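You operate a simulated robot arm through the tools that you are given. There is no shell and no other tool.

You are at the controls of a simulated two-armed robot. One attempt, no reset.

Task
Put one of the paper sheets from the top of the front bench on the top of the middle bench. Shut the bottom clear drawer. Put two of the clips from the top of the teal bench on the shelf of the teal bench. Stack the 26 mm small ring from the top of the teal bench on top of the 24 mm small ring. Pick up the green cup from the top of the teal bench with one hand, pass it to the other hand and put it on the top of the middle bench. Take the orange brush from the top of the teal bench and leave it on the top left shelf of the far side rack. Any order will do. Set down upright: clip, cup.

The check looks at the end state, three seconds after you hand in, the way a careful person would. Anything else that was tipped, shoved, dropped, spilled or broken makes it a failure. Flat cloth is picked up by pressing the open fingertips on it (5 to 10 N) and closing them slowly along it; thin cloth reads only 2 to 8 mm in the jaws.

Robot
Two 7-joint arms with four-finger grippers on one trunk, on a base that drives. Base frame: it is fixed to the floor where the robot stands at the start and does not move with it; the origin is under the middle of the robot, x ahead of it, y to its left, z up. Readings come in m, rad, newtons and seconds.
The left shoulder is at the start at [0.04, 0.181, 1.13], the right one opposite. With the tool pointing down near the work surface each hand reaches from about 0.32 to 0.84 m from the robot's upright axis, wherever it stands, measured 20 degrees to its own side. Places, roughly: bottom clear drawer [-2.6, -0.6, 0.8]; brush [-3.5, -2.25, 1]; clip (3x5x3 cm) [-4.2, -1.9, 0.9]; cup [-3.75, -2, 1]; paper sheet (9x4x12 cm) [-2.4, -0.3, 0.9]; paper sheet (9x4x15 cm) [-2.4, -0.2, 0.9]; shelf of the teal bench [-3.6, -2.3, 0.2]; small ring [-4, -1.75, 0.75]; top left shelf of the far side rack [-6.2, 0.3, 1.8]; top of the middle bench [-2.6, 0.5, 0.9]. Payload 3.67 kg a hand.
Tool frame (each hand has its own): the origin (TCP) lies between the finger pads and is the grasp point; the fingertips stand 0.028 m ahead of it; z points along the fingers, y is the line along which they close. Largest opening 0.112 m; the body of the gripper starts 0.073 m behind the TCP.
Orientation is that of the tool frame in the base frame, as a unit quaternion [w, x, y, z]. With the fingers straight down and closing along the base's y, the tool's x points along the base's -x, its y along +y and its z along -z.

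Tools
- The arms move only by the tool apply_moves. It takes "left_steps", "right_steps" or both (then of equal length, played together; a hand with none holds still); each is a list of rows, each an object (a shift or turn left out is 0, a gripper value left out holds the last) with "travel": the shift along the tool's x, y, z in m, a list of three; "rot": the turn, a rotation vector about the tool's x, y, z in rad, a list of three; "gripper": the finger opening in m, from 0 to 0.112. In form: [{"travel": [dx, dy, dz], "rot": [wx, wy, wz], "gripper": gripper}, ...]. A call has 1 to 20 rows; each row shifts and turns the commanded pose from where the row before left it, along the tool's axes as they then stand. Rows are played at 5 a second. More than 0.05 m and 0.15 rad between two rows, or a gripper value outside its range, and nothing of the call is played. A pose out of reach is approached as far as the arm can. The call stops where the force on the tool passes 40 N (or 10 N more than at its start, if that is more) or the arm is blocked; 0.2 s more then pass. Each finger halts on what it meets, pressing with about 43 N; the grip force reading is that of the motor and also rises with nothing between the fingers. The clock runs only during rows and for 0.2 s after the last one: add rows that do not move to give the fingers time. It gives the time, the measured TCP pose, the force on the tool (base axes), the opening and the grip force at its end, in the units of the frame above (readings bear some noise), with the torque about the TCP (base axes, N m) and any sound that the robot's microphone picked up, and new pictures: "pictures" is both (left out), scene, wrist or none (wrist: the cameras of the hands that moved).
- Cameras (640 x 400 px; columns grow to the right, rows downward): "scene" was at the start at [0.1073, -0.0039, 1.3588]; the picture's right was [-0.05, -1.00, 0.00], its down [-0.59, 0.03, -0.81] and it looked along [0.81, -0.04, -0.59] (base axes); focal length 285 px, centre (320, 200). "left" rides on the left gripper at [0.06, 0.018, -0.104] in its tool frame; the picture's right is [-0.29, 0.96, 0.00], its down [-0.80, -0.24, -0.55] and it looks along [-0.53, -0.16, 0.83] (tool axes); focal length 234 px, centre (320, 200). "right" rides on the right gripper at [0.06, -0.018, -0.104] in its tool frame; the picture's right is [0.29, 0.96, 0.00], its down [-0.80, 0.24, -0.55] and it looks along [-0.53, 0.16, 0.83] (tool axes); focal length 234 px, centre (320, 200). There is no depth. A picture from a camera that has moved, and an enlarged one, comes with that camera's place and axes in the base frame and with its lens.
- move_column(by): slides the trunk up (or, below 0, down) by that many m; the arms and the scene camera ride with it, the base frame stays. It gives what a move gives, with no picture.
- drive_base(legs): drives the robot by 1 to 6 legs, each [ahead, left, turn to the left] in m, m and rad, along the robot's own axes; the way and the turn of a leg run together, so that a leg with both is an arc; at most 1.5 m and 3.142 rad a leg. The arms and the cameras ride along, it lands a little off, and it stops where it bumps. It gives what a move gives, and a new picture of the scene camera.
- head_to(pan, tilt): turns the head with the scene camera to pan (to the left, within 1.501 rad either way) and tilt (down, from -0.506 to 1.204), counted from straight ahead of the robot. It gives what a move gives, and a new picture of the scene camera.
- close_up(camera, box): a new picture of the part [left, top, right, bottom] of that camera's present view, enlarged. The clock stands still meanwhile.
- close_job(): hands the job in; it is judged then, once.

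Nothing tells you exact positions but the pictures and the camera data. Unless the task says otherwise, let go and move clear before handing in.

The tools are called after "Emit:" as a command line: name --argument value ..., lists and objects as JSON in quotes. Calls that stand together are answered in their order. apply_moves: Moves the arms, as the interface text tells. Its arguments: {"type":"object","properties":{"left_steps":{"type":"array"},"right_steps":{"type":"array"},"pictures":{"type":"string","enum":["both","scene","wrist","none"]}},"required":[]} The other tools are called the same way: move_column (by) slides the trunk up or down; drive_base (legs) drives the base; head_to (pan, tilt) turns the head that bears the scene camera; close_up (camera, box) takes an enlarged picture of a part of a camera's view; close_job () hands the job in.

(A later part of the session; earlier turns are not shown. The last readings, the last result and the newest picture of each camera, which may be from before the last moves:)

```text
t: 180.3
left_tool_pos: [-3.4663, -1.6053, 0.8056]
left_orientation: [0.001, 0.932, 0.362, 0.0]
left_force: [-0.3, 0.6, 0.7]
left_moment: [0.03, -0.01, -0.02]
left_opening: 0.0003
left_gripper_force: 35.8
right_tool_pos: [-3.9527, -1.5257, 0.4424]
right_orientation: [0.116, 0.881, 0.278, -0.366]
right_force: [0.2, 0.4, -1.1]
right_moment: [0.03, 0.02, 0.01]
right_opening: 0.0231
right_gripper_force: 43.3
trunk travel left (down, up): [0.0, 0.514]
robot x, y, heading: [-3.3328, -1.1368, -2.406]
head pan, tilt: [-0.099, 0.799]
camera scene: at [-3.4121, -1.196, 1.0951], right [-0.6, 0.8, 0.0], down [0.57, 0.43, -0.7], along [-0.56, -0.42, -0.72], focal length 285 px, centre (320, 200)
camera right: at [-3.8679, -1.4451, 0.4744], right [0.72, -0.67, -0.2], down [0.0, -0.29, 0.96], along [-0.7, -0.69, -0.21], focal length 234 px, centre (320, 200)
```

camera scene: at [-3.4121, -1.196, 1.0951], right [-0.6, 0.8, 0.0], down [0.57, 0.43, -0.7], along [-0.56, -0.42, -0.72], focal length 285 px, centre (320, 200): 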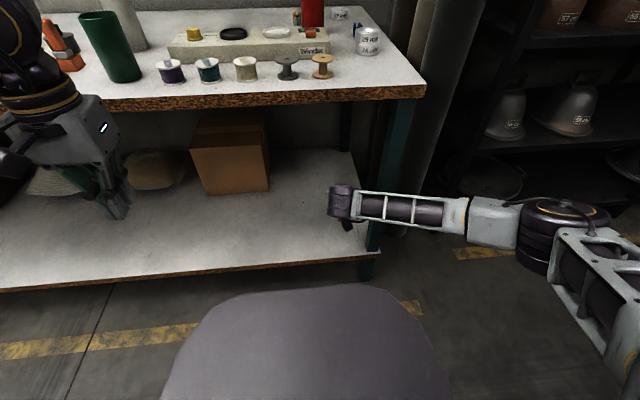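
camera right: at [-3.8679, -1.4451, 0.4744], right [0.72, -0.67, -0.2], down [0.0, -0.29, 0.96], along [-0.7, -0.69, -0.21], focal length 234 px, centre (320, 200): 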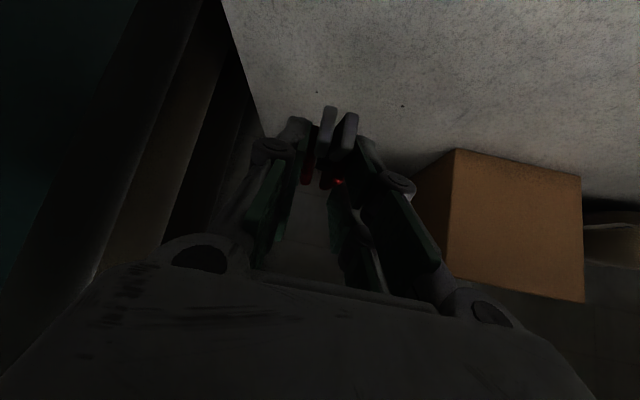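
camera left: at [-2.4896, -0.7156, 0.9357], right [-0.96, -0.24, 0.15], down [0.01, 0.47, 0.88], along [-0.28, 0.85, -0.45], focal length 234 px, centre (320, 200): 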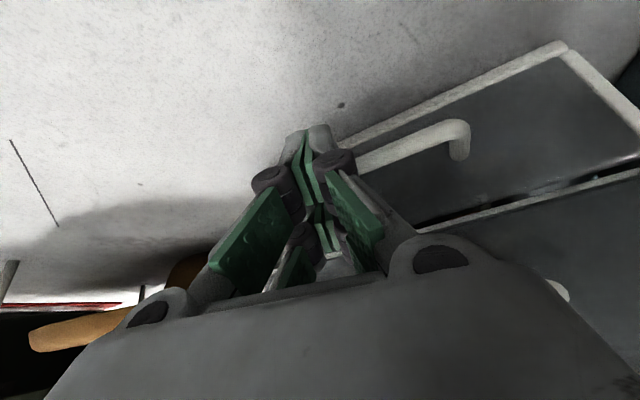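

All clear. I'll continue straight down and feel for the shelf.

Emit:
apply_moves --right_steps '[{"travel": [0.0318, 0, 0.0318]}, {"travel": [0.0318, 0, 0.0318]}, {"travel": [0.0283, 0, 0.0283]}, {"travel": [0.0212, 0, 0.0212]}, {}]' --pictures "both"

```text
t: 181.5
left_tool_pos: [-3.4674, -1.6048, 0.805]
left_orientation: [0.0, 0.933, 0.361, -0.001]
left_force: [0.4, 0.4, 0.3]
left_moment: [0.0, 0.0, -0.03]
left_opening: 0.0001
left_gripper_force: 35.4
right_tool_pos: [-3.9536, -1.5261, 0.2825]
right_orientation: [0.117, 0.88, 0.278, -0.366]
right_force: [0.5, 0.0, -0.6]
right_moment: [0.01, 0.0, -0.01]
right_opening: 0.0232
right_gripper_force: 42.8
trunk travel left (down, up): [0.0, 0.514]
robot x, y, heading: [-3.3328, -1.1337, -2.402]
head pan, tilt: [-0.099, 0.799]
camera scene: at [-3.4122, -1.1961, 1.0951], right [-0.6, 0.8, 0.0], down [0.57, 0.43, -0.7], along [-0.56, -0.42, -0.72], focal length 285 px, centre (320, 200)
camera right: at [-3.868, -1.445, 0.3127], right [0.72, -0.67, -0.2], down [0.0, -0.29, 0.96], along [-0.7, -0.69, -0.21], focal length 234 px, centre (320, 200)
```

scene: 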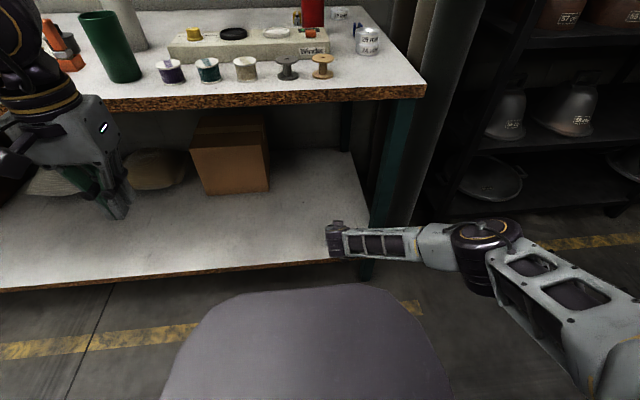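
right: 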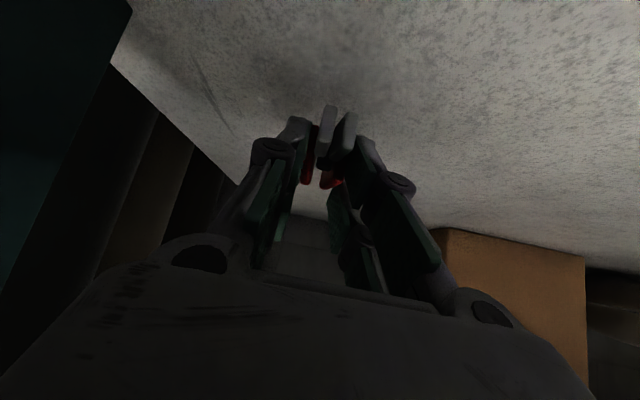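

Going down in small steps for contact.

Emit:
apply_moves --right_steps '[{"travel": [0.0106, 0, 0.0106]}, {"travel": [0.0071, 0, 0.0071]}, {"travel": [0.0071, 0, 0.0071]}, {"travel": [0.0035, 0, 0.0035]}, {}]' --pictures "wrist"

Emit:
close_up --camera "scene" --box '[290, 200, 410, 280]'

```text
t: 182.4
left_tool_pos: [-3.4668, -1.6017, 0.8058]
left_orientation: [0.001, 0.932, 0.361, -0.002]
left_force: [1.0, -0.7, -0.1]
left_moment: [-0.04, -0.02, 0.03]
left_opening: 0.0
left_gripper_force: 35.2
right_tool_pos: [-3.9561, -1.5306, 0.2573]
right_orientation: [0.119, 0.878, 0.278, -0.371]
right_force: [4.8, 3.6, 22.3]
right_moment: [0.36, -0.32, -0.07]
right_opening: 0.023
right_gripper_force: 43.4
trunk travel left (down, up): [0.0, 0.514]
robot x, y, heading: [-3.3313, -1.1295, -2.4]
head pan, tilt: [-0.099, 0.799]
stopped in row 4 (right hand): the force on the tool passed its limit at 50 N (the readings are from after the stop); the commanded pose is now the measured one
camera right: at [-3.8706, -1.4488, 0.2865], right [0.71, -0.67, -0.2], down [0.01, -0.29, 0.96], along [-0.7, -0.69, -0.2], focal length 234 px, centre (320, 200)
```

right: 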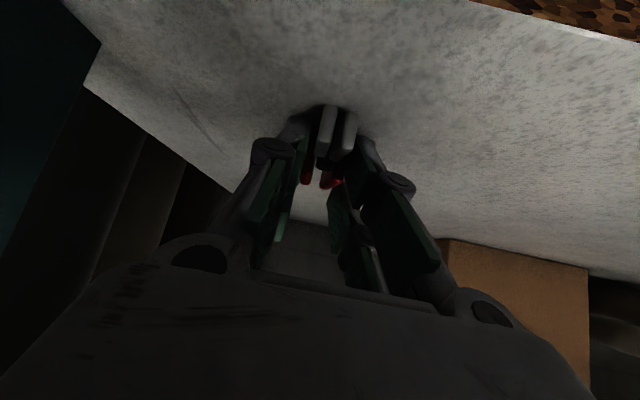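

```text
5.00 times, centred on (350, 240) of scene
camera zoom: at [-3.4105, -1.1949, 1.0954], right [-0.6, 0.8, 0.0], down [0.57, 0.43, -0.7], along [-0.56, -0.42, -0.72], focal length 1426 px, centre (170, 0)
```

zoom: 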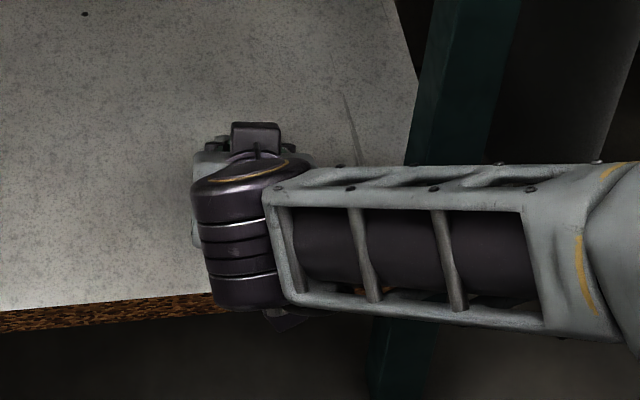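

Contact with the shelf. I'll ease off a couple of mm and open gently.

Emit:
apply_moves --right_steps '[{"travel": [-0.0018, 0, -0.0018]}, {}, {"gripper": 0.027}, {"gripper": 0.035}, {"gripper": 0.05}, {}]' --pictures "wrist"

Emit:
close_up --camera "right" --box '[220, 60, 440, 220]'

```text
t: 183.8
left_tool_pos: [-3.4664, -1.6035, 0.8056]
left_orientation: [0.0, 0.932, 0.362, -0.001]
left_force: [-0.6, 1.1, -0.3]
left_moment: [-0.02, 0.02, 0.0]
left_opening: 0.0001
left_gripper_force: 35.5
right_tool_pos: [-3.9538, -1.5276, 0.254]
right_orientation: [0.117, 0.879, 0.278, -0.369]
right_force: [-2.3, -1.4, 11.8]
right_moment: [-0.02, 0.09, 0.02]
right_opening: 0.0508
right_gripper_force: 0.1
trunk travel left (down, up): [0.0, 0.514]
robot x, y, heading: [-3.3311, -1.1354, -2.402]
head pan, tilt: [-0.099, 0.799]
camera right: at [-3.8689, -1.4469, 0.2858], right [0.72, -0.67, -0.2], down [0.0, -0.29, 0.96], along [-0.7, -0.69, -0.2], focal length 234 px, centre (320, 200)
```

right: 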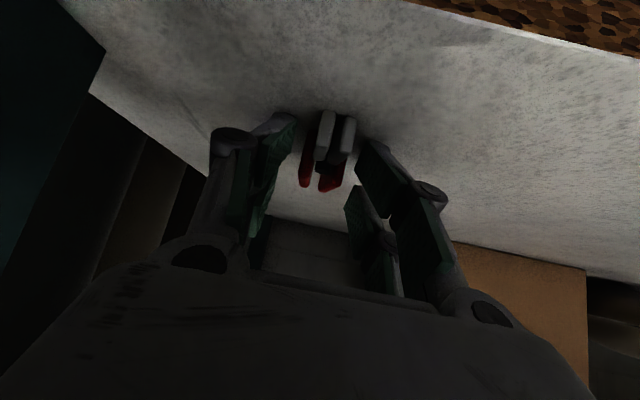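

```text
2.50 times, centred on (330, 140) of right
camera zoom: at [-3.8689, -1.4469, 0.2858], right [0.72, -0.67, -0.2], down [0.0, -0.29, 0.96], along [-0.7, -0.69, -0.2], focal length 585 px, centre (295, 350)
```

zoom: 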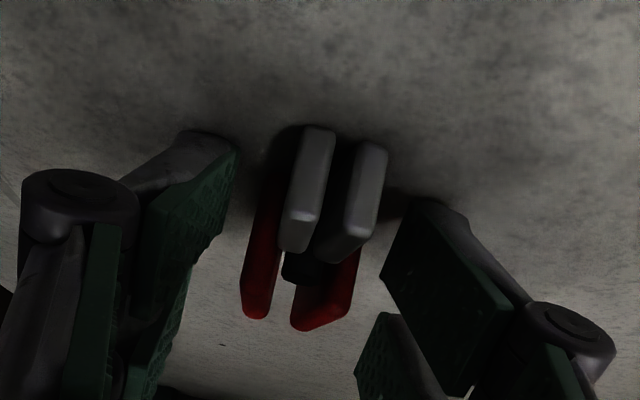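

The red clip stands upright on the shelf. I'll retreat along the same path.

Emit:
apply_moves --right_steps '[{"travel": [-0.0106, 0, -0.0106]}, {"travel": [-0.0212, 0, -0.0212]}, {"travel": [-0.0318, 0, -0.0318]}, {"travel": [-0.0354, 0, -0.035]}, {"travel": [-0.0318, 0, -0.0318]}, {"travel": [-0.0106, -0.003, -0.0485]}, {"travel": [-0.007, -0.003, -0.049]}, {"travel": [-0.007, -0.003, -0.049]}, {"travel": [-0.007, -0.003, -0.049]}, {"travel": [0, -0.003, -0.0424]}, {"travel": [0, -0.003, -0.0424]}, {}]' --pictures "both"

Emit:
close_up --camera "scene" --box '[260, 180, 420, 280]'

```text
t: 186.4
left_tool_pos: [-3.4679, -1.6039, 0.806]
left_orientation: [0.0, 0.932, 0.362, 0.0]
left_force: [0.9, -0.1, 0.2]
left_moment: [0.0, 0.03, -0.01]
left_opening: 0.0
left_gripper_force: 35.8
right_tool_pos: [-3.8168, -1.4107, 0.658]
right_orientation: [0.117, 0.88, 0.278, -0.368]
right_force: [0.0, 0.5, -0.4]
right_moment: [0.02, 0.04, -0.02]
right_opening: 0.0498
right_gripper_force: 0.1
trunk travel left (down, up): [0.0, 0.514]
robot x, y, heading: [-3.3328, -1.1338, -2.402]
head pan, tilt: [-0.099, 0.799]
camera scene: at [-3.4122, -1.196, 1.0951], right [-0.6, 0.8, 0.0], down [0.57, 0.43, -0.7], along [-0.56, -0.42, -0.72], focal length 285 px, centre (320, 200)
camera right: at [-3.7327, -1.329, 0.6879], right [0.72, -0.67, -0.2], down [0.0, -0.29, 0.96], along [-0.7, -0.69, -0.2], focal length 234 px, centre (320, 200)
```

scene: 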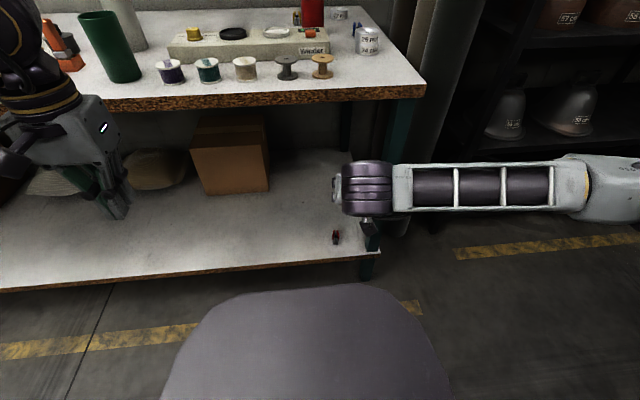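
right: 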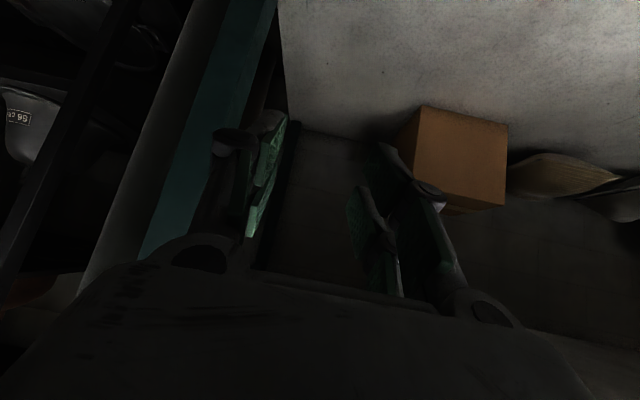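

```text
4.00 times, centred on (340, 230) of scene
camera zoom: at [-3.4122, -1.196, 1.0951], right [-0.6, 0.8, 0.0], down [0.57, 0.43, -0.7], along [-0.56, -0.42, -0.72], focal length 1141 px, centre (240, 80)
```

zoom: 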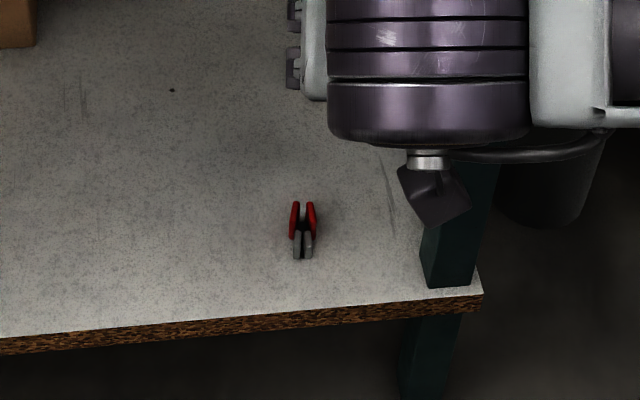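

The red clip is on the shelf, upright. The blue clip is right behind the ring stack, so I'll first pick it vertically, set it down where the red one was, then repeat the tilted pick. Raising the trunk and straightening the hand.

Emit:
move_column --by 0.31

Emit:
apply_moves --right_steps '[{"travel": [-0.03, 0, -0.03]}, {"travel": [-0.025, 0, -0.025]}, {"rot": [0, 0.13, 0]}, {"rot": [0, 0.13, 0]}, {"rot": [0, 0.13, 0]}, {"rot": [0, 0.13, 0]}, {"rot": [0, 0.13, 0]}, {"rot": [0, 0.135, 0]}, {"rot": [0, 0, -0.11]}, {}]' --pictures "none"

Emit:
drive_base --legs '[[0.215, 0, 0]]'

Emit:
apply_moves --right_steps '[{}]' --pictures "both"

```text
t: 189.4
left_tool_pos: [-3.4678, -1.6047, 1.1138]
left_orientation: [0.0, 0.932, 0.361, 0.0]
left_force: [0.2, 0.6, 0.8]
left_moment: [0.04, -0.01, 0.0]
left_opening: 0.0002
left_gripper_force: 35.5
right_tool_pos: [-3.818, -1.4103, 0.9652]
right_orientation: [0.117, 0.879, 0.278, -0.369]
right_force: [-0.9, 0.0, -0.1]
right_moment: [0.04, -0.01, -0.03]
right_opening: 0.0501
right_gripper_force: 0.0
trunk travel left (down, up): [-0.31, 0.204]
robot x, y, heading: [-3.3304, -1.137, -2.398]
head pan, tilt: [-0.099, 0.799]
```

```text
t: 191.7
left_tool_pos: [-3.4682, -1.604, 1.1147]
left_orientation: [0.0, 0.932, 0.362, 0.0]
left_force: [0.4, 0.6, 0.1]
left_moment: [0.03, 0.02, -0.02]
left_opening: 0.0
left_gripper_force: 35.6
right_tool_pos: [-3.8175, -1.4112, 1.0425]
right_orientation: [0.002, 0.935, 0.354, -0.005]
right_force: [0.8, 0.4, 0.5]
right_moment: [-0.01, 0.03, 0.03]
right_opening: 0.0499
right_gripper_force: 0.1
trunk travel left (down, up): [-0.31, 0.204]
robot x, y, heading: [-3.3307, -1.1314, -2.403]
head pan, tilt: [-0.099, 0.799]
```

```text
t: 193.3
left_tool_pos: [-3.6265, -1.7464, 1.114]
left_orientation: [0.001, 0.933, 0.36, 0.0]
left_force: [-0.6, 0.0, -0.2]
left_moment: [-0.02, 0.02, 0.0]
left_opening: 0.0
left_gripper_force: 36.0
right_tool_pos: [-3.9744, -1.551, 1.0446]
right_orientation: [0.001, 0.936, 0.352, -0.005]
right_force: [-0.5, 0.4, -0.7]
right_moment: [0.03, -0.02, -0.01]
right_opening: 0.0499
right_gripper_force: 0.1
trunk travel left (down, up): [-0.31, 0.204]
robot x, y, heading: [-3.4888, -1.2784, -2.406]
head pan, tilt: [-0.099, 0.799]
camera scene: at [-3.5694, -1.3388, 1.4037], right [-0.6, 0.8, 0.0], down [0.58, 0.43, -0.7], along [-0.56, -0.41, -0.72], focal length 285 px, centre (320, 200)
```

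scene: 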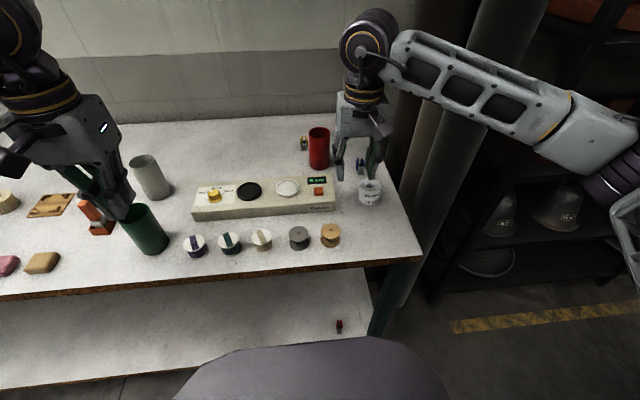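

```text
t: 193.7
left_tool_pos: [-3.6244, -1.7459, 1.1143]
left_orientation: [0.0, 0.933, 0.36, -0.001]
left_force: [-0.4, 0.9, 0.6]
left_moment: [-0.01, 0.02, -0.01]
left_opening: 0.0
left_gripper_force: 36.2
right_tool_pos: [-3.9729, -1.5507, 1.0441]
right_orientation: [0.002, 0.936, 0.352, -0.004]
right_force: [0.7, -0.1, 0.6]
right_moment: [0.01, 0.0, -0.01]
right_opening: 0.0501
right_gripper_force: 0.0
trunk travel left (down, up): [-0.31, 0.204]
robot x, y, heading: [-3.485, -1.2763, -2.405]
head pan, tilt: [-0.099, 0.799]
camera scene: at [-3.5679, -1.3374, 1.4038], right [-0.6, 0.8, 0.0], down [0.58, 0.43, -0.7], along [-0.56, -0.42, -0.72], focal length 285 px, centre (320, 200)
camera right: at [-3.9393, -1.4972, 1.1483], right [0.85, -0.53, 0.0], down [-0.44, -0.7, 0.56], along [-0.3, -0.48, -0.83], focal length 234 px, centre (320, 200)
```

scene: 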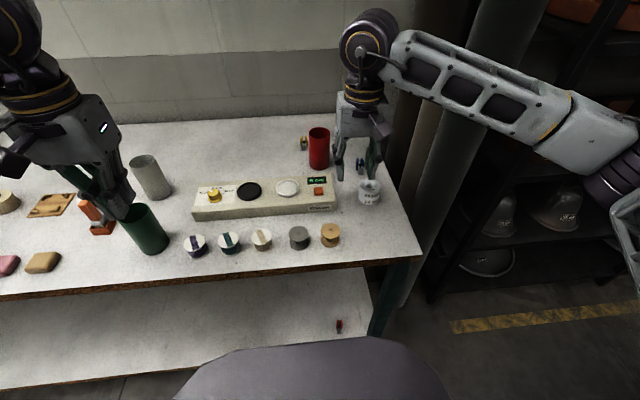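
right: 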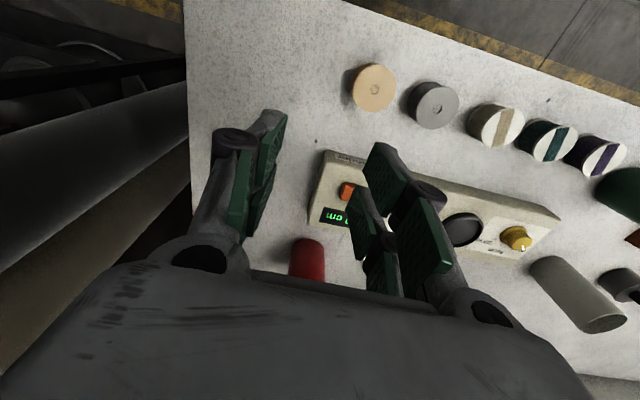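

I'll move above the blue clip, then look down at it.

Emit:
apply_moves --right_steps '[{"travel": [-0.0441, -0.0137, 0]}, {"travel": [-0.0441, -0.0137, 0]}, {"travel": [-0.0441, -0.0137, 0]}, {"travel": [-0.0441, -0.0137, 0]}, {"travel": [-0.0441, -0.0137, 0]}, {"travel": [0, 0, 0.04]}, {"travel": [0, 0, 0.04]}, {}]' --pictures "wrist"

Emit:
close_up --camera "right" --box '[230, 70, 430, 220]'

```text
t: 195.5
left_tool_pos: [-3.6252, -1.7456, 1.1137]
left_orientation: [0.0, 0.933, 0.36, -0.001]
left_force: [0.0, 0.6, 1.1]
left_moment: [-0.03, -0.03, 0.02]
left_opening: 0.0
left_gripper_force: 35.9
right_tool_pos: [-4.1862, -1.645, 0.9661]
right_orientation: [0.002, 0.936, 0.352, -0.005]
right_force: [-0.2, 0.0, -0.8]
right_moment: [0.02, 0.0, 0.03]
right_opening: 0.05
right_gripper_force: 0.1
trunk travel left (down, up): [-0.31, 0.204]
robot x, y, heading: [-3.4894, -1.2755, -2.404]
head pan, tilt: [-0.099, 0.799]
camera right: at [-4.1516, -1.5913, 1.0697], right [0.85, -0.53, 0.0], down [-0.44, -0.7, 0.56], along [-0.3, -0.48, -0.83], focal length 234 px, centre (320, 200)
```

right: 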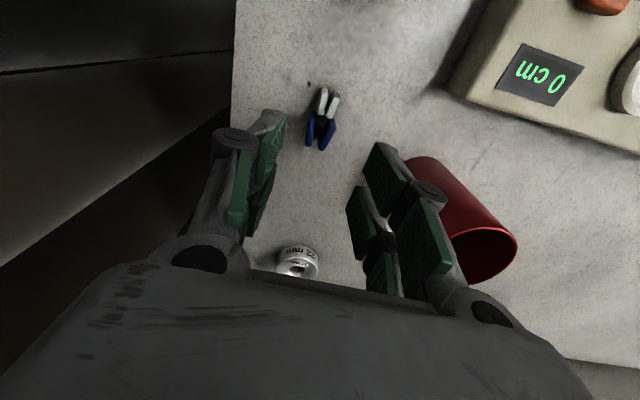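

```text
2.67 times, centred on (330, 145) of right
camera zoom: at [-4.1516, -1.5913, 1.0697], right [0.85, -0.53, 0.0], down [-0.44, -0.7, 0.56], along [-0.3, -0.48, -0.83], focal length 624 px, centre (293, 347)
```

zoom: 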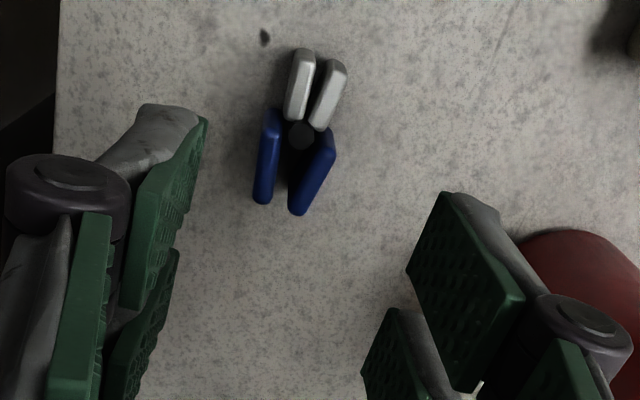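

The clip is well centred and aligned. Descending to grasp it.

Emit:
apply_moves --right_steps '[{"travel": [0.005, 0.001, 0.03]}, {"travel": [0, 0, 0.035]}, {"travel": [0, 0, 0.025]}, {"travel": [0, 0, 0.006]}, {"gripper": 0.038}, {"gripper": 0.028}, {"gripper": 0.02}, {"gripper": 0.01}, {}, {}]' --pictures "wrist"

Emit:
close_up --camera "right" --box '[230, 90, 430, 240]'

```text
t: 197.7
left_tool_pos: [-3.6259, -1.7457, 1.1143]
left_orientation: [0.0, 0.933, 0.36, -0.001]
left_force: [0.7, -0.4, -0.2]
left_moment: [-0.03, 0.03, -0.03]
left_opening: 0.0
left_gripper_force: 36.1
right_tool_pos: [-4.1821, -1.6442, 0.871]
right_orientation: [0.002, 0.936, 0.352, -0.005]
right_force: [1.3, -0.6, -1.1]
right_moment: [0.0, 0.01, 0.01]
right_opening: 0.0228
right_gripper_force: 43.0
trunk travel left (down, up): [-0.31, 0.204]
robot x, y, heading: [-3.4902, -1.2764, -2.402]
head pan, tilt: [-0.099, 0.799]
camera right: at [-4.1486, -1.5905, 0.9744], right [0.85, -0.53, 0.0], down [-0.44, -0.7, 0.56], along [-0.3, -0.48, -0.83], focal length 234 px, centre (320, 200)
```

right: 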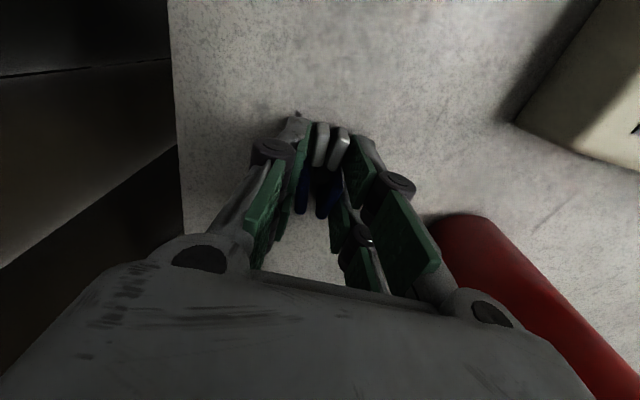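

```text
2.67 times, centred on (330, 165) of right
camera zoom: at [-4.1486, -1.5905, 0.9744], right [0.85, -0.53, 0.0], down [-0.44, -0.7, 0.56], along [-0.3, -0.48, -0.83], focal length 624 px, centre (293, 293)
```

zoom: 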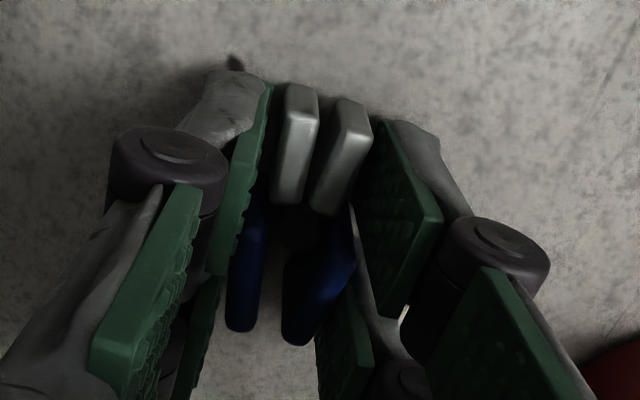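

Gripped. I'll lift it over the ring stack and set it down where the red clip was.

Emit:
apply_moves --right_steps '[{"travel": [0, 0, -0.03]}, {"travel": [0, 0, -0.05]}, {"travel": [0, 0, -0.05]}, {"travel": [0.045, 0.003, 0]}, {"travel": [0.045, 0.003, 0]}, {"travel": [0.045, 0.003, 0]}, {"travel": [0.045, 0.003, 0]}, {"travel": [0.045, 0.003, 0]}, {"travel": [0.016, 0.001, 0]}, {"travel": [0, 0, 0.05]}, {"travel": [0, 0, 0.045]}, {"travel": [0, 0, 0.02]}, {}]' --pictures "wrist"

Emit:
close_up --camera "scene" --box '[290, 130, 430, 270]'

```text
t: 200.5
left_tool_pos: [-3.6258, -1.7467, 1.1142]
left_orientation: [0.0, 0.933, 0.36, -0.001]
left_force: [0.7, 1.3, -0.7]
left_moment: [-0.01, 0.01, 0.01]
left_opening: 0.0
left_gripper_force: 35.3
right_tool_pos: [-3.9906, -1.4989, 0.8837]
right_orientation: [0.002, 0.936, 0.352, -0.004]
right_force: [-0.3, -0.3, 0.6]
right_moment: [-0.01, 0.0, 0.01]
right_opening: 0.0227
right_gripper_force: 43.6
trunk travel left (down, up): [-0.31, 0.204]
robot x, y, heading: [-3.4886, -1.2782, -2.404]
head pan, tilt: [-0.099, 0.799]
camera right: at [-3.9569, -1.4454, 0.9873], right [0.85, -0.53, 0.0], down [-0.44, -0.7, 0.56], along [-0.3, -0.48, -0.83], focal length 234 px, centre (320, 200)
```

right: 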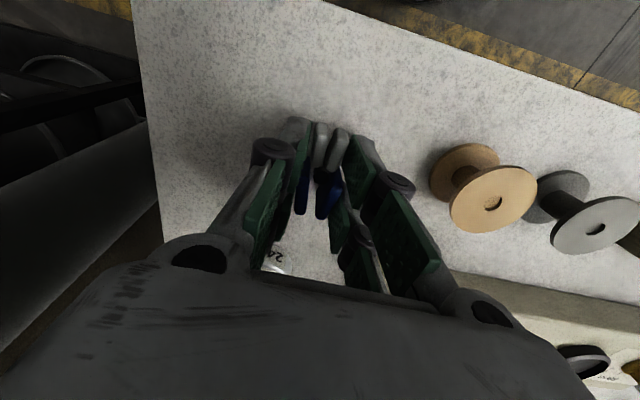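

```text
2.86 times, centred on (360, 200) of scene
camera zoom: at [-3.5691, -1.3385, 1.4037], right [-0.6, 0.8, 0.0], down [0.58, 0.43, -0.7], along [-0.56, -0.41, -0.72], focal length 815 px, centre (206, 200)
```

zoom: 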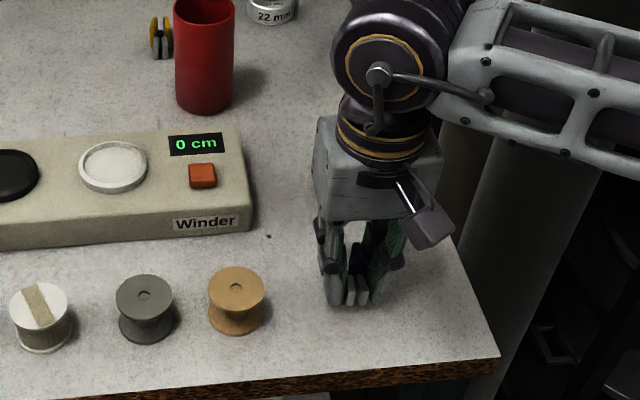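

Lowering the last centimetre to contact and releasing.

Emit:
apply_moves --right_steps '[{"travel": [0, 0, 0.006]}, {"travel": [0, 0, 0.004]}, {"travel": [0, 0, 0.002]}, {"gripper": 0.028}, {"gripper": 0.036}, {"gripper": 0.05}, {}, {"travel": [0, 0, -0.03]}, {"travel": [0, 0, -0.05]}, {"travel": [0, 0, -0.05]}, {"travel": [0.04, 0, -0.03]}, {"travel": [0.04, 0, 0]}, {}]' --pictures "wrist"

Emit:
close_up --camera "scene" --box '[290, 130, 430, 270]'

```text
t: 203.3
left_tool_pos: [-3.6253, -1.7473, 1.1131]
left_orientation: [0.0, 0.933, 0.36, 0.0]
left_force: [0.7, -0.5, 0.3]
left_moment: [0.03, 0.0, 0.02]
left_opening: 0.0001
left_gripper_force: 35.6
right_tool_pos: [-3.9298, -1.4445, 1.0298]
right_orientation: [0.002, 0.936, 0.352, -0.005]
right_force: [0.6, 0.1, -0.2]
right_moment: [0.02, -0.03, 0.02]
right_opening: 0.0502
right_gripper_force: 0.1
trunk travel left (down, up): [-0.31, 0.204]
robot x, y, heading: [-3.4899, -1.277, -2.408]
head pan, tilt: [-0.099, 0.799]
camera right: at [-3.8959, -1.39, 1.1331], right [0.85, -0.53, 0.0], down [-0.44, -0.7, 0.56], along [-0.3, -0.47, -0.83], focal length 234 px, centre (320, 200)
```

right: 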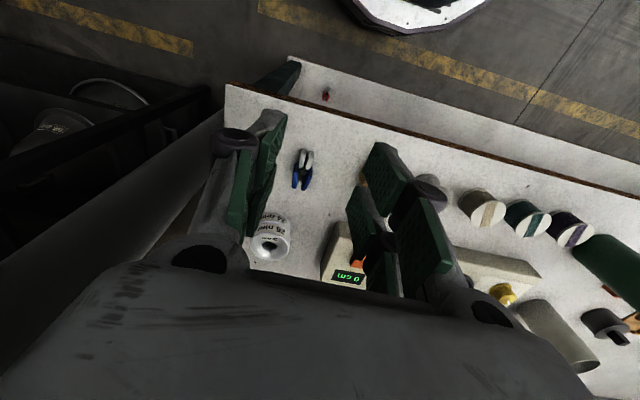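

```text
2.86 times, centred on (360, 200) of scene
camera zoom: at [-3.5695, -1.3392, 1.4036], right [-0.6, 0.8, 0.0], down [0.58, 0.43, -0.7], along [-0.56, -0.41, -0.72], focal length 815 px, centre (206, 200)
```

zoom: 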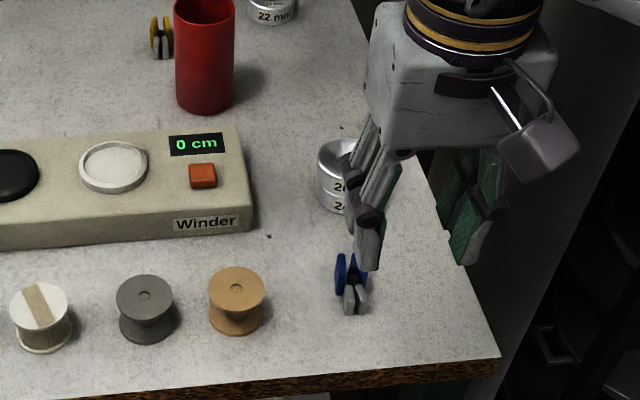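

The blue clip stands where the red was. I'll back up to the shelf stance, tilt the hand again and approach.

Emit:
drive_base --legs '[[-0.215, 0, 0]]'

Emit:
apply_moves --right_steps '[{"rot": [0, -0.13, 0]}, {"rot": [0, -0.13, 0]}, {"rot": [0, -0.13, 0]}, {"rot": [0, -0.13, 0]}, {"rot": [0, -0.13, 0]}, {"rot": [0, -0.135, 0]}, {}]' --pictures "none"

```text
t: 205.0
left_tool_pos: [-3.4674, -1.6025, 1.1142]
left_orientation: [0.001, 0.932, 0.361, 0.0]
left_force: [-0.6, -0.4, -1.2]
left_moment: [0.01, 0.06, -0.02]
left_opening: 0.0001
left_gripper_force: 35.1
right_tool_pos: [-3.772, -1.301, 1.0299]
right_orientation: [0.002, 0.935, 0.354, -0.005]
right_force: [-0.2, 0.6, 0.6]
right_moment: [-0.01, 0.04, 0.01]
right_opening: 0.05
right_gripper_force: 0.1
trunk travel left (down, up): [-0.31, 0.204]
robot x, y, heading: [-3.332, -1.1322, -2.397]
head pan, tilt: [-0.099, 0.799]
camera scene: at [-3.411, -1.1949, 1.4037], right [-0.6, 0.8, 0.0], down [0.57, 0.43, -0.7], along [-0.56, -0.42, -0.72], focal length 285 px, centre (320, 200)
```

scene: 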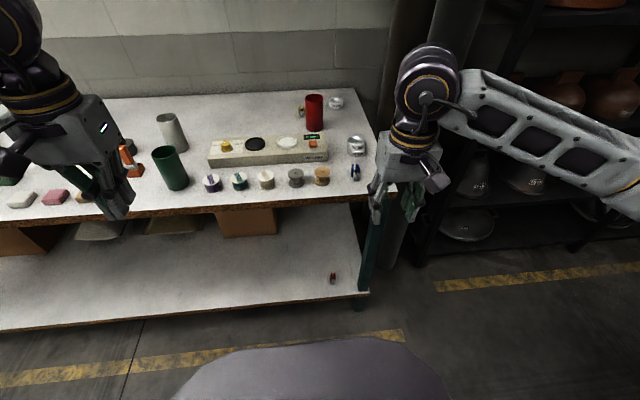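

```text
t: 206.6
left_tool_pos: [-3.4661, -1.6029, 1.1144]
left_orientation: [0.001, 0.932, 0.362, 0.0]
left_force: [0.2, -0.1, -0.1]
left_moment: [-0.03, 0.03, 0.02]
left_opening: 0.0
left_gripper_force: 35.7
right_tool_pos: [-3.7912, -1.3402, 1.0304]
right_orientation: [0.137, 0.862, 0.327, -0.362]
right_force: [-1.1, 0.6, 0.2]
right_moment: [-0.06, 0.02, 0.01]
right_opening: 0.0498
right_gripper_force: 0.0
right hand out of reach, approached as far as the arm can: row 5, 6
trunk travel left (down, up): [-0.31, 0.204]
robot x, y, heading: [-3.3335, -1.1291, -2.401]
head pan, tilt: [-0.099, 0.799]
```

Slightly shifted by a reach limit; I'll correct while approaching above the blue clip.

Emit:
apply_moves --right_steps '[{"travel": [-0.0166, -0.0022, 0.0401]}, {"travel": [-0.0166, -0.0022, 0.0401]}, {"travel": [-0.0166, -0.0022, 0.0401]}, {"travel": [-0.0166, -0.0022, 0.0401]}, {"travel": [-0.0166, -0.0022, 0.0401]}, {"travel": [-0.0166, -0.0022, 0.0401]}, {}]' --pictures "wrist"

Emit:
close_up --camera "right" --box '[220, 0, 440, 160]'

```text
t: 208.2
left_tool_pos: [-3.4659, -1.602, 1.1135]
left_orientation: [0.001, 0.932, 0.362, 0.0]
left_force: [0.0, 0.1, -0.3]
left_moment: [0.01, 0.06, -0.02]
left_opening: 0.0
left_gripper_force: 35.9
right_tool_pos: [-3.9814, -1.4892, 0.9346]
right_orientation: [0.138, 0.862, 0.326, -0.363]
right_force: [0.6, 0.8, 0.1]
right_moment: [0.0, -0.01, -0.02]
right_opening: 0.0498
right_gripper_force: 0.0
trunk travel left (down, up): [-0.31, 0.204]
robot x, y, heading: [-3.3326, -1.1351, -2.402]
head pan, tilt: [-0.099, 0.799]
camera right: at [-3.9052, -1.3987, 0.9647], right [0.79, -0.58, -0.21], down [0.04, -0.29, 0.96], along [-0.62, -0.76, -0.2], focal length 234 px, centre (320, 200)
```

right: 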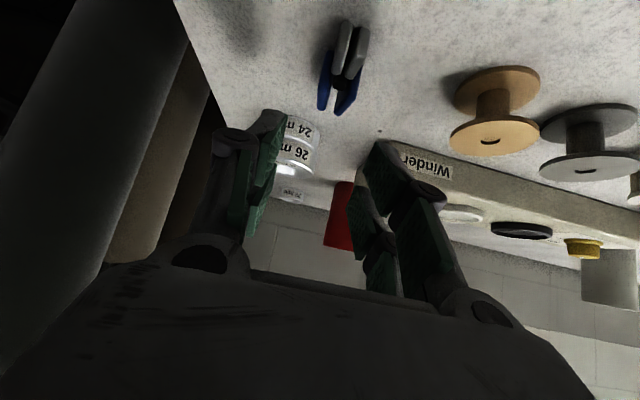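

```text
2.50 times, centred on (330, 80) of right
camera zoom: at [-3.9052, -1.3987, 0.9647], right [0.79, -0.58, -0.21], down [0.04, -0.29, 0.96], along [-0.62, -0.76, -0.2], focal length 585 px, centre (295, 500)
```

zoom: 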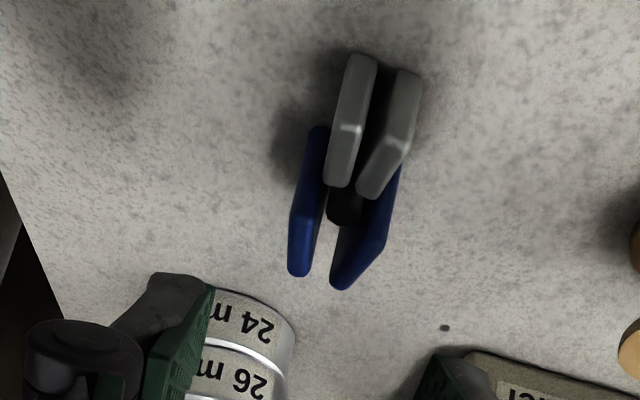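

The view matches the earlier successful approach. Descending, closing, lifting.

Emit:
apply_moves --right_steps '[{"travel": [0.0141, 0, 0.0141]}, {"travel": [0.0141, 0, 0.0141]}, {"travel": [0.0115, 0, 0.0115]}, {"gripper": 0.04}, {"gripper": 0.03}, {"gripper": 0.022}, {"gripper": 0.015}, {"gripper": 0.008}, {}, {}]' --pictures "wrist"

Emit:
close_up --camera "right" --box '[220, 60, 440, 220]'

```text
t: 210.4
left_tool_pos: [-3.466, -1.6034, 1.114]
left_orientation: [0.0, 0.932, 0.362, 0.001]
left_force: [0.7, 0.6, -0.9]
left_moment: [-0.06, 0.02, 0.0]
left_opening: 0.0
left_gripper_force: 35.5
right_tool_pos: [-3.9821, -1.4897, 0.8778]
right_orientation: [0.136, 0.863, 0.326, -0.362]
right_force: [-0.1, -0.4, -0.4]
right_moment: [-0.03, -0.03, -0.01]
right_opening: 0.023
right_gripper_force: 43.1
trunk travel left (down, up): [-0.31, 0.204]
robot x, y, heading: [-3.333, -1.1296, -2.401]
head pan, tilt: [-0.099, 0.799]
camera right: at [-3.9058, -1.3996, 0.9088], right [0.78, -0.58, -0.21], down [0.04, -0.29, 0.96], along [-0.62, -0.76, -0.2], focal length 234 px, centre (320, 200)
```

right: 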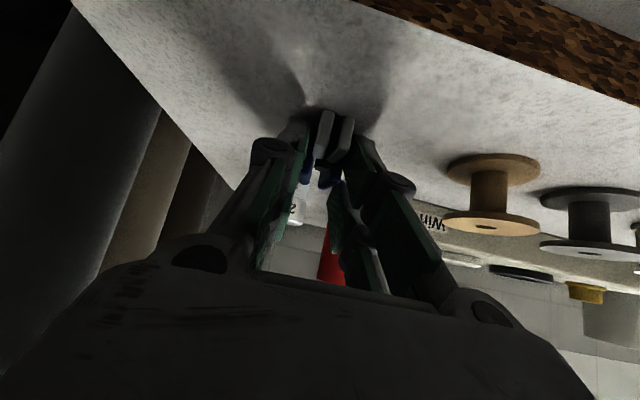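

```text
2.50 times, centred on (330, 140) of right
camera zoom: at [-3.9058, -1.3996, 0.9088], right [0.78, -0.58, -0.21], down [0.04, -0.29, 0.96], along [-0.62, -0.76, -0.2], focal length 585 px, centre (295, 350)
```

zoom: 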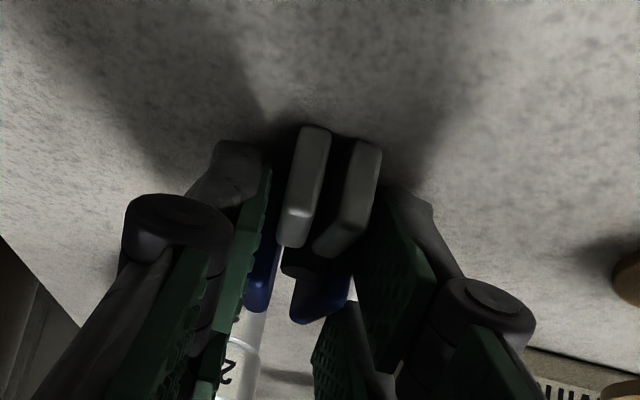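

Gripped at 23 mm. Lifting, retracting with a shift left, then lowering the trunk.

Emit:
apply_moves --right_steps '[{"travel": [-0.0141, 0, -0.0141]}, {"travel": [-0.025, 0, -0.025]}, {"travel": [-0.0265, 0, -0.0265]}, {"travel": [0.028, 0.02, -0.028]}, {"travel": [0.028, 0.02, -0.028]}, {"travel": [0.028, 0.02, -0.028]}, {"travel": [0.028, 0.02, -0.028]}, {"travel": [0.028, 0.02, -0.028]}, {}]' --pictures "wrist"

Emit:
move_column --by -0.31

Emit:
apply_moves --right_steps '[{}]' --pictures "both"

```text
t: 212.4
left_tool_pos: [-3.4681, -1.6038, 1.115]
left_orientation: [0.0, 0.932, 0.361, 0.0]
left_force: [0.3, 1.1, 0.9]
left_moment: [0.0, 0.03, 0.03]
left_opening: 0.0001
left_gripper_force: 35.5
right_tool_pos: [-3.7665, -1.4307, 0.9659]
right_orientation: [0.136, 0.862, 0.326, -0.363]
right_force: [0.1, 0.3, -1.2]
right_moment: [-0.02, -0.04, -0.02]
right_opening: 0.0232
right_gripper_force: 42.5
trunk travel left (down, up): [-0.31, 0.204]
robot x, y, heading: [-3.3327, -1.1353, -2.403]
head pan, tilt: [-0.099, 0.799]
camera right: at [-3.6906, -1.3411, 0.9972], right [0.78, -0.58, -0.21], down [0.04, -0.29, 0.96], along [-0.62, -0.76, -0.2], focal length 234 px, centre (320, 200)
```

right: 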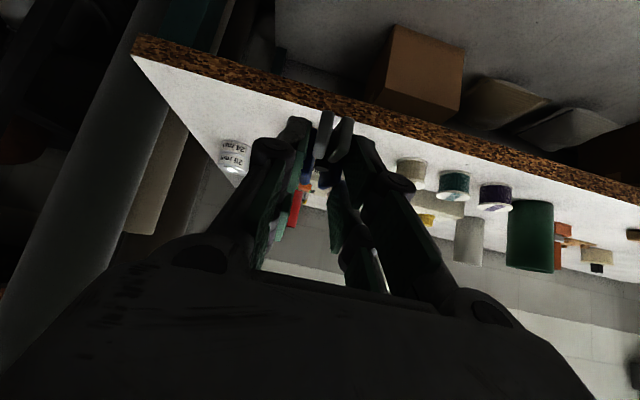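

```text
t: 215.5
left_tool_pos: [-3.4652, -1.6034, 0.8046]
left_orientation: [0.0, 0.932, 0.361, -0.001]
left_force: [-0.2, -0.3, -0.2]
left_moment: [-0.01, 0.04, -0.02]
left_opening: 0.0
left_gripper_force: 35.4
right_tool_pos: [-3.7655, -1.4325, 0.6585]
right_orientation: [0.137, 0.862, 0.326, -0.362]
right_force: [-0.7, 0.0, -0.2]
right_moment: [0.0, -0.01, 0.0]
right_opening: 0.0231
right_gripper_force: 42.7
trunk travel left (down, up): [0.0, 0.514]
robot x, y, heading: [-3.3321, -1.1319, -2.405]
head pan, tilt: [-0.099, 0.799]
```

```text
t: 215.9
left_tool_pos: [-3.4667, -1.6042, 0.8042]
left_orientation: [0.0, 0.932, 0.362, 0.0]
left_force: [-0.1, 1.0, -1.2]
left_moment: [0.0, -0.02, 0.0]
left_opening: 0.0
left_gripper_force: 35.7
right_tool_pos: [-3.7662, -1.4312, 0.6579]
right_orientation: [0.137, 0.862, 0.326, -0.362]
right_force: [0.2, -0.3, -1.1]
right_moment: [0.02, 0.01, 0.0]
right_opening: 0.023
right_gripper_force: 43.4
trunk travel left (down, up): [0.0, 0.514]
robot x, y, heading: [-3.3311, -1.1315, -2.4]
head pan, tilt: [-0.099, 0.799]
camera scene: at [-3.4112, -1.1951, 1.0951], right [-0.6, 0.8, 0.0], down [0.57, 0.43, -0.7], along [-0.56, -0.42, -0.72], focal length 285 px, centre (320, 200)
camera right: at [-3.6904, -1.3413, 0.6888], right [0.78, -0.58, -0.21], down [0.04, -0.29, 0.96], along [-0.62, -0.76, -0.2], focal length 234 px, centre (320, 200)
```

scene: 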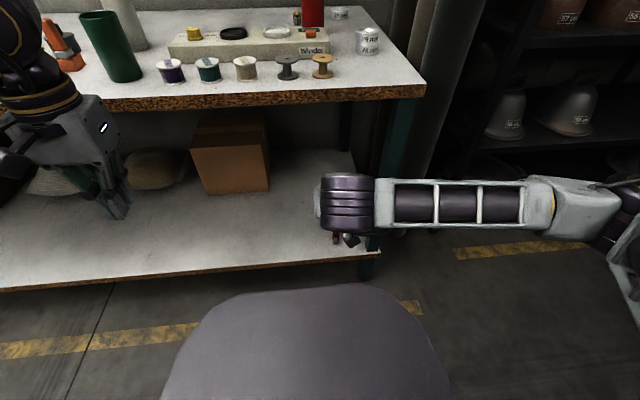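
right: 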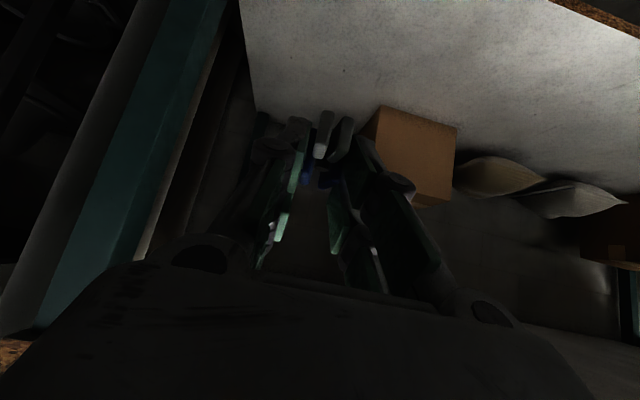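

The blue clip would land too near the red one; I'll shift the base 7 cm left, then make the same diagonal reach.

Emit:
drive_base --legs '[[0, 0.07, 0]]'

Emit:
apply_moves --right_steps '[{"travel": [0, 0, 0.0424]}, {"travel": [0, 0, 0.0424]}, {"travel": [0.007, 0, 0.049]}, {"travel": [0.007, 0, 0.049]}, {"travel": [0.007, 0, 0.049]}, {"travel": [0.0106, 0, 0.0485]}, {"travel": [-0.007, 0, 0.007]}, {"travel": [0.0318, 0, 0.0318]}, {"travel": [0.0318, 0, 0.0318]}, {"travel": [0.0283, 0, 0.0283]}, {"travel": [0.0212, 0, 0.0212]}, {}]' --pictures "both"

```text
t: 216.9
left_tool_pos: [-3.418, -1.6557, 0.8048]
left_orientation: [-0.001, 0.932, 0.363, 0.0]
left_force: [0.4, -0.2, -0.8]
left_moment: [0.04, 0.05, 0.0]
left_opening: 0.0001
left_gripper_force: 35.6
right_tool_pos: [-3.7173, -1.4841, 0.6587]
right_orientation: [0.137, 0.862, 0.326, -0.363]
right_force: [0.4, 0.1, -0.7]
right_moment: [0.03, 0.0, 0.0]
right_opening: 0.0231
right_gripper_force: 43.0
trunk travel left (down, up): [0.0, 0.514]
robot x, y, heading: [-3.286, -1.1892, -2.399]
head pan, tilt: [-0.099, 0.799]
camera scene: at [-3.3628, -1.248, 1.0951], right [-0.6, 0.8, 0.0], down [0.57, 0.43, -0.7], along [-0.56, -0.42, -0.72], focal length 285 px, centre (320, 200)
```

scene: 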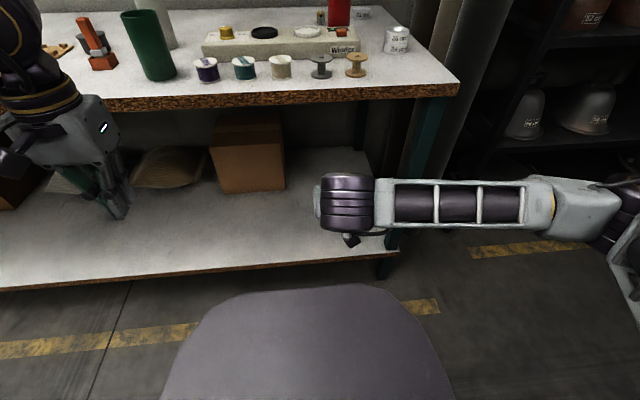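

```text
t: 219.5
left_tool_pos: [-3.4191, -1.6546, 0.8048]
left_orientation: [0.0, 0.932, 0.362, 0.0]
left_force: [-0.1, 0.5, -0.6]
left_moment: [-0.02, 0.0, 0.03]
left_opening: 0.0001
left_gripper_force: 35.9
right_tool_pos: [-3.8602, -1.6111, 0.2809]
right_orientation: [0.138, 0.862, 0.327, -0.362]
right_force: [0.1, -0.7, -0.1]
right_moment: [-0.02, 0.0, 0.01]
right_opening: 0.0232
right_gripper_force: 42.6
trunk travel left (down, up): [0.0, 0.514]
robot x, y, heading: [-3.2822, -1.1893, -2.399]
head pan, tilt: [-0.099, 0.799]
camera scene: at [-3.3637, -1.247, 1.0951], right [-0.6, 0.8, 0.0], down [0.57, 0.43, -0.7], along [-0.56, -0.42, -0.72], focal length 285 px, centre (320, 200)
camera right: at [-3.7845, -1.521, 0.3115], right [0.79, -0.58, -0.21], down [0.04, -0.29, 0.96], along [-0.62, -0.76, -0.2], focal length 234 px, centre (320, 200)
```

scene: 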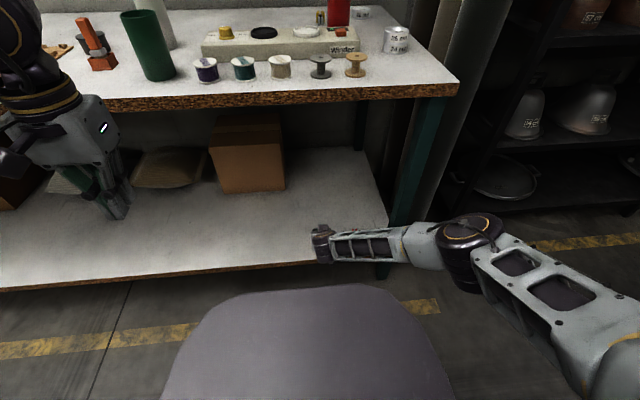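
right: 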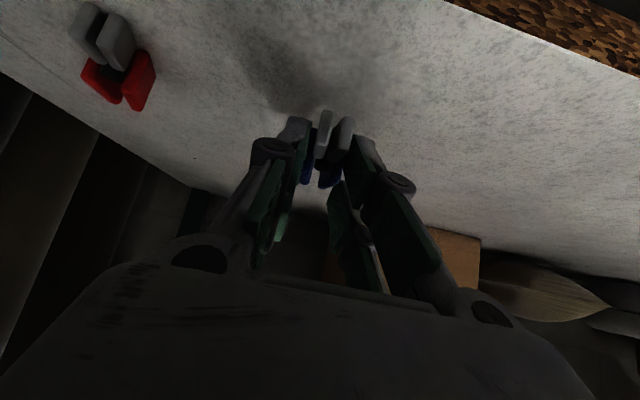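

The red clip is visible, clear of the hand. I'll lower to contact.

Emit:
apply_moves --right_steps '[{"travel": [0.0071, 0, 0.0071]}, {"travel": [0.005, 0, 0.005]}, {"travel": [0.0021, 0, 0.0021]}, {"travel": [0.0021, 0, 0.0021]}, {}]' --pictures "wrist"

```text
t: 220.7
left_tool_pos: [-3.4183, -1.6551, 0.8055]
left_orientation: [0.0, 0.932, 0.363, -0.001]
left_force: [0.4, 1.3, -0.1]
left_moment: [0.03, 0.03, 0.01]
left_opening: 0.0
left_gripper_force: 35.8
right_tool_pos: [-3.8602, -1.6087, 0.2588]
right_orientation: [0.137, 0.862, 0.326, -0.364]
right_force: [-0.4, 0.8, 8.9]
right_moment: [-0.02, -0.01, -0.01]
right_opening: 0.0231
right_gripper_force: 43.3
trunk travel left (down, up): [0.0, 0.514]
robot x, y, heading: [-3.2855, -1.1869, -2.396]
head pan, tilt: [-0.099, 0.799]
camera right: at [-3.7848, -1.5194, 0.2887], right [0.79, -0.58, -0.21], down [0.04, -0.29, 0.96], along [-0.62, -0.76, -0.2], focal length 234 px, centre (320, 200)
```

right: 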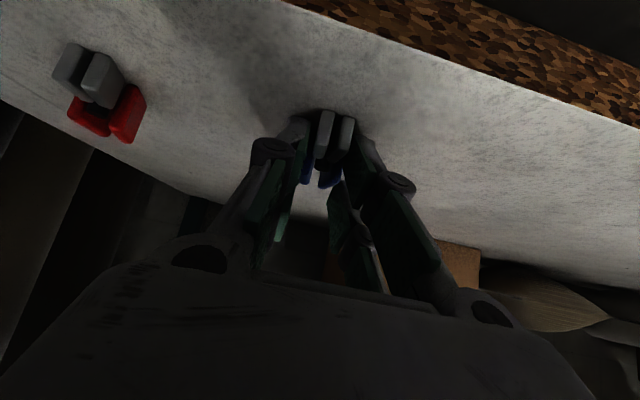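

Gentle contact (9 N). Releasing and rising straight up.

Emit:
apply_moves --right_steps '[{"gripper": 0.027}, {"gripper": 0.034}, {"gripper": 0.046}, {}, {"travel": [-0.0106, 0, -0.0106]}, {"travel": [-0.0212, 0, -0.0212]}, {"travel": [-0.0318, 0, -0.0318]}, {}]' --pictures "wrist"

Emit:
close_up --camera "right" --box '[40, 0, 400, 200]'

```text
t: 222.5
left_tool_pos: [-3.4183, -1.6547, 0.8047]
left_orientation: [0.0, 0.932, 0.362, 0.0]
left_force: [-0.6, 0.3, 0.7]
left_moment: [-0.01, -0.01, -0.01]
left_opening: 0.0
left_gripper_force: 36.1
right_tool_pos: [-3.8575, -1.607, 0.3457]
right_orientation: [0.137, 0.862, 0.327, -0.362]
right_force: [-0.1, -0.4, 0.7]
right_moment: [-0.03, -0.01, -0.01]
right_opening: 0.0462
right_gripper_force: 0.1
trunk travel left (down, up): [0.0, 0.514]
robot x, y, heading: [-3.2813, -1.1846, -2.402]
head pan, tilt: [-0.099, 0.799]
camera right: at [-3.7828, -1.5165, 0.3761], right [0.79, -0.58, -0.21], down [0.04, -0.29, 0.96], along [-0.62, -0.76, -0.2], focal length 234 px, centre (320, 200)
```

right: 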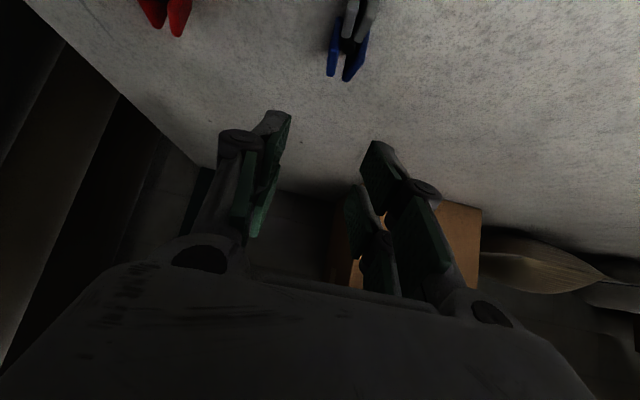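

```text
1.78 times, centred on (220, 100) of right
camera zoom: at [-3.7828, -1.5165, 0.3761], right [0.79, -0.58, -0.21], down [0.04, -0.29, 0.96], along [-0.62, -0.76, -0.2], focal length 416 px, centre (498, 378)
```

zoom: 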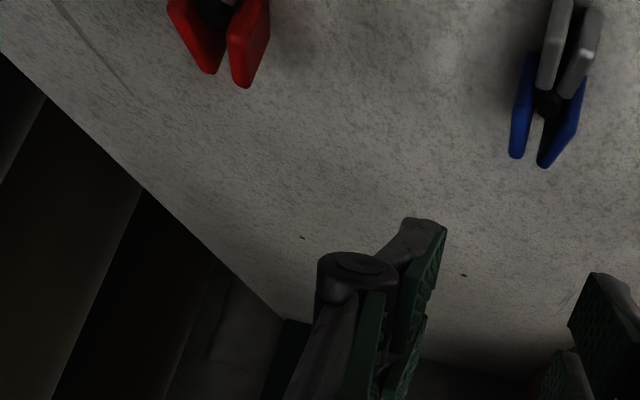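

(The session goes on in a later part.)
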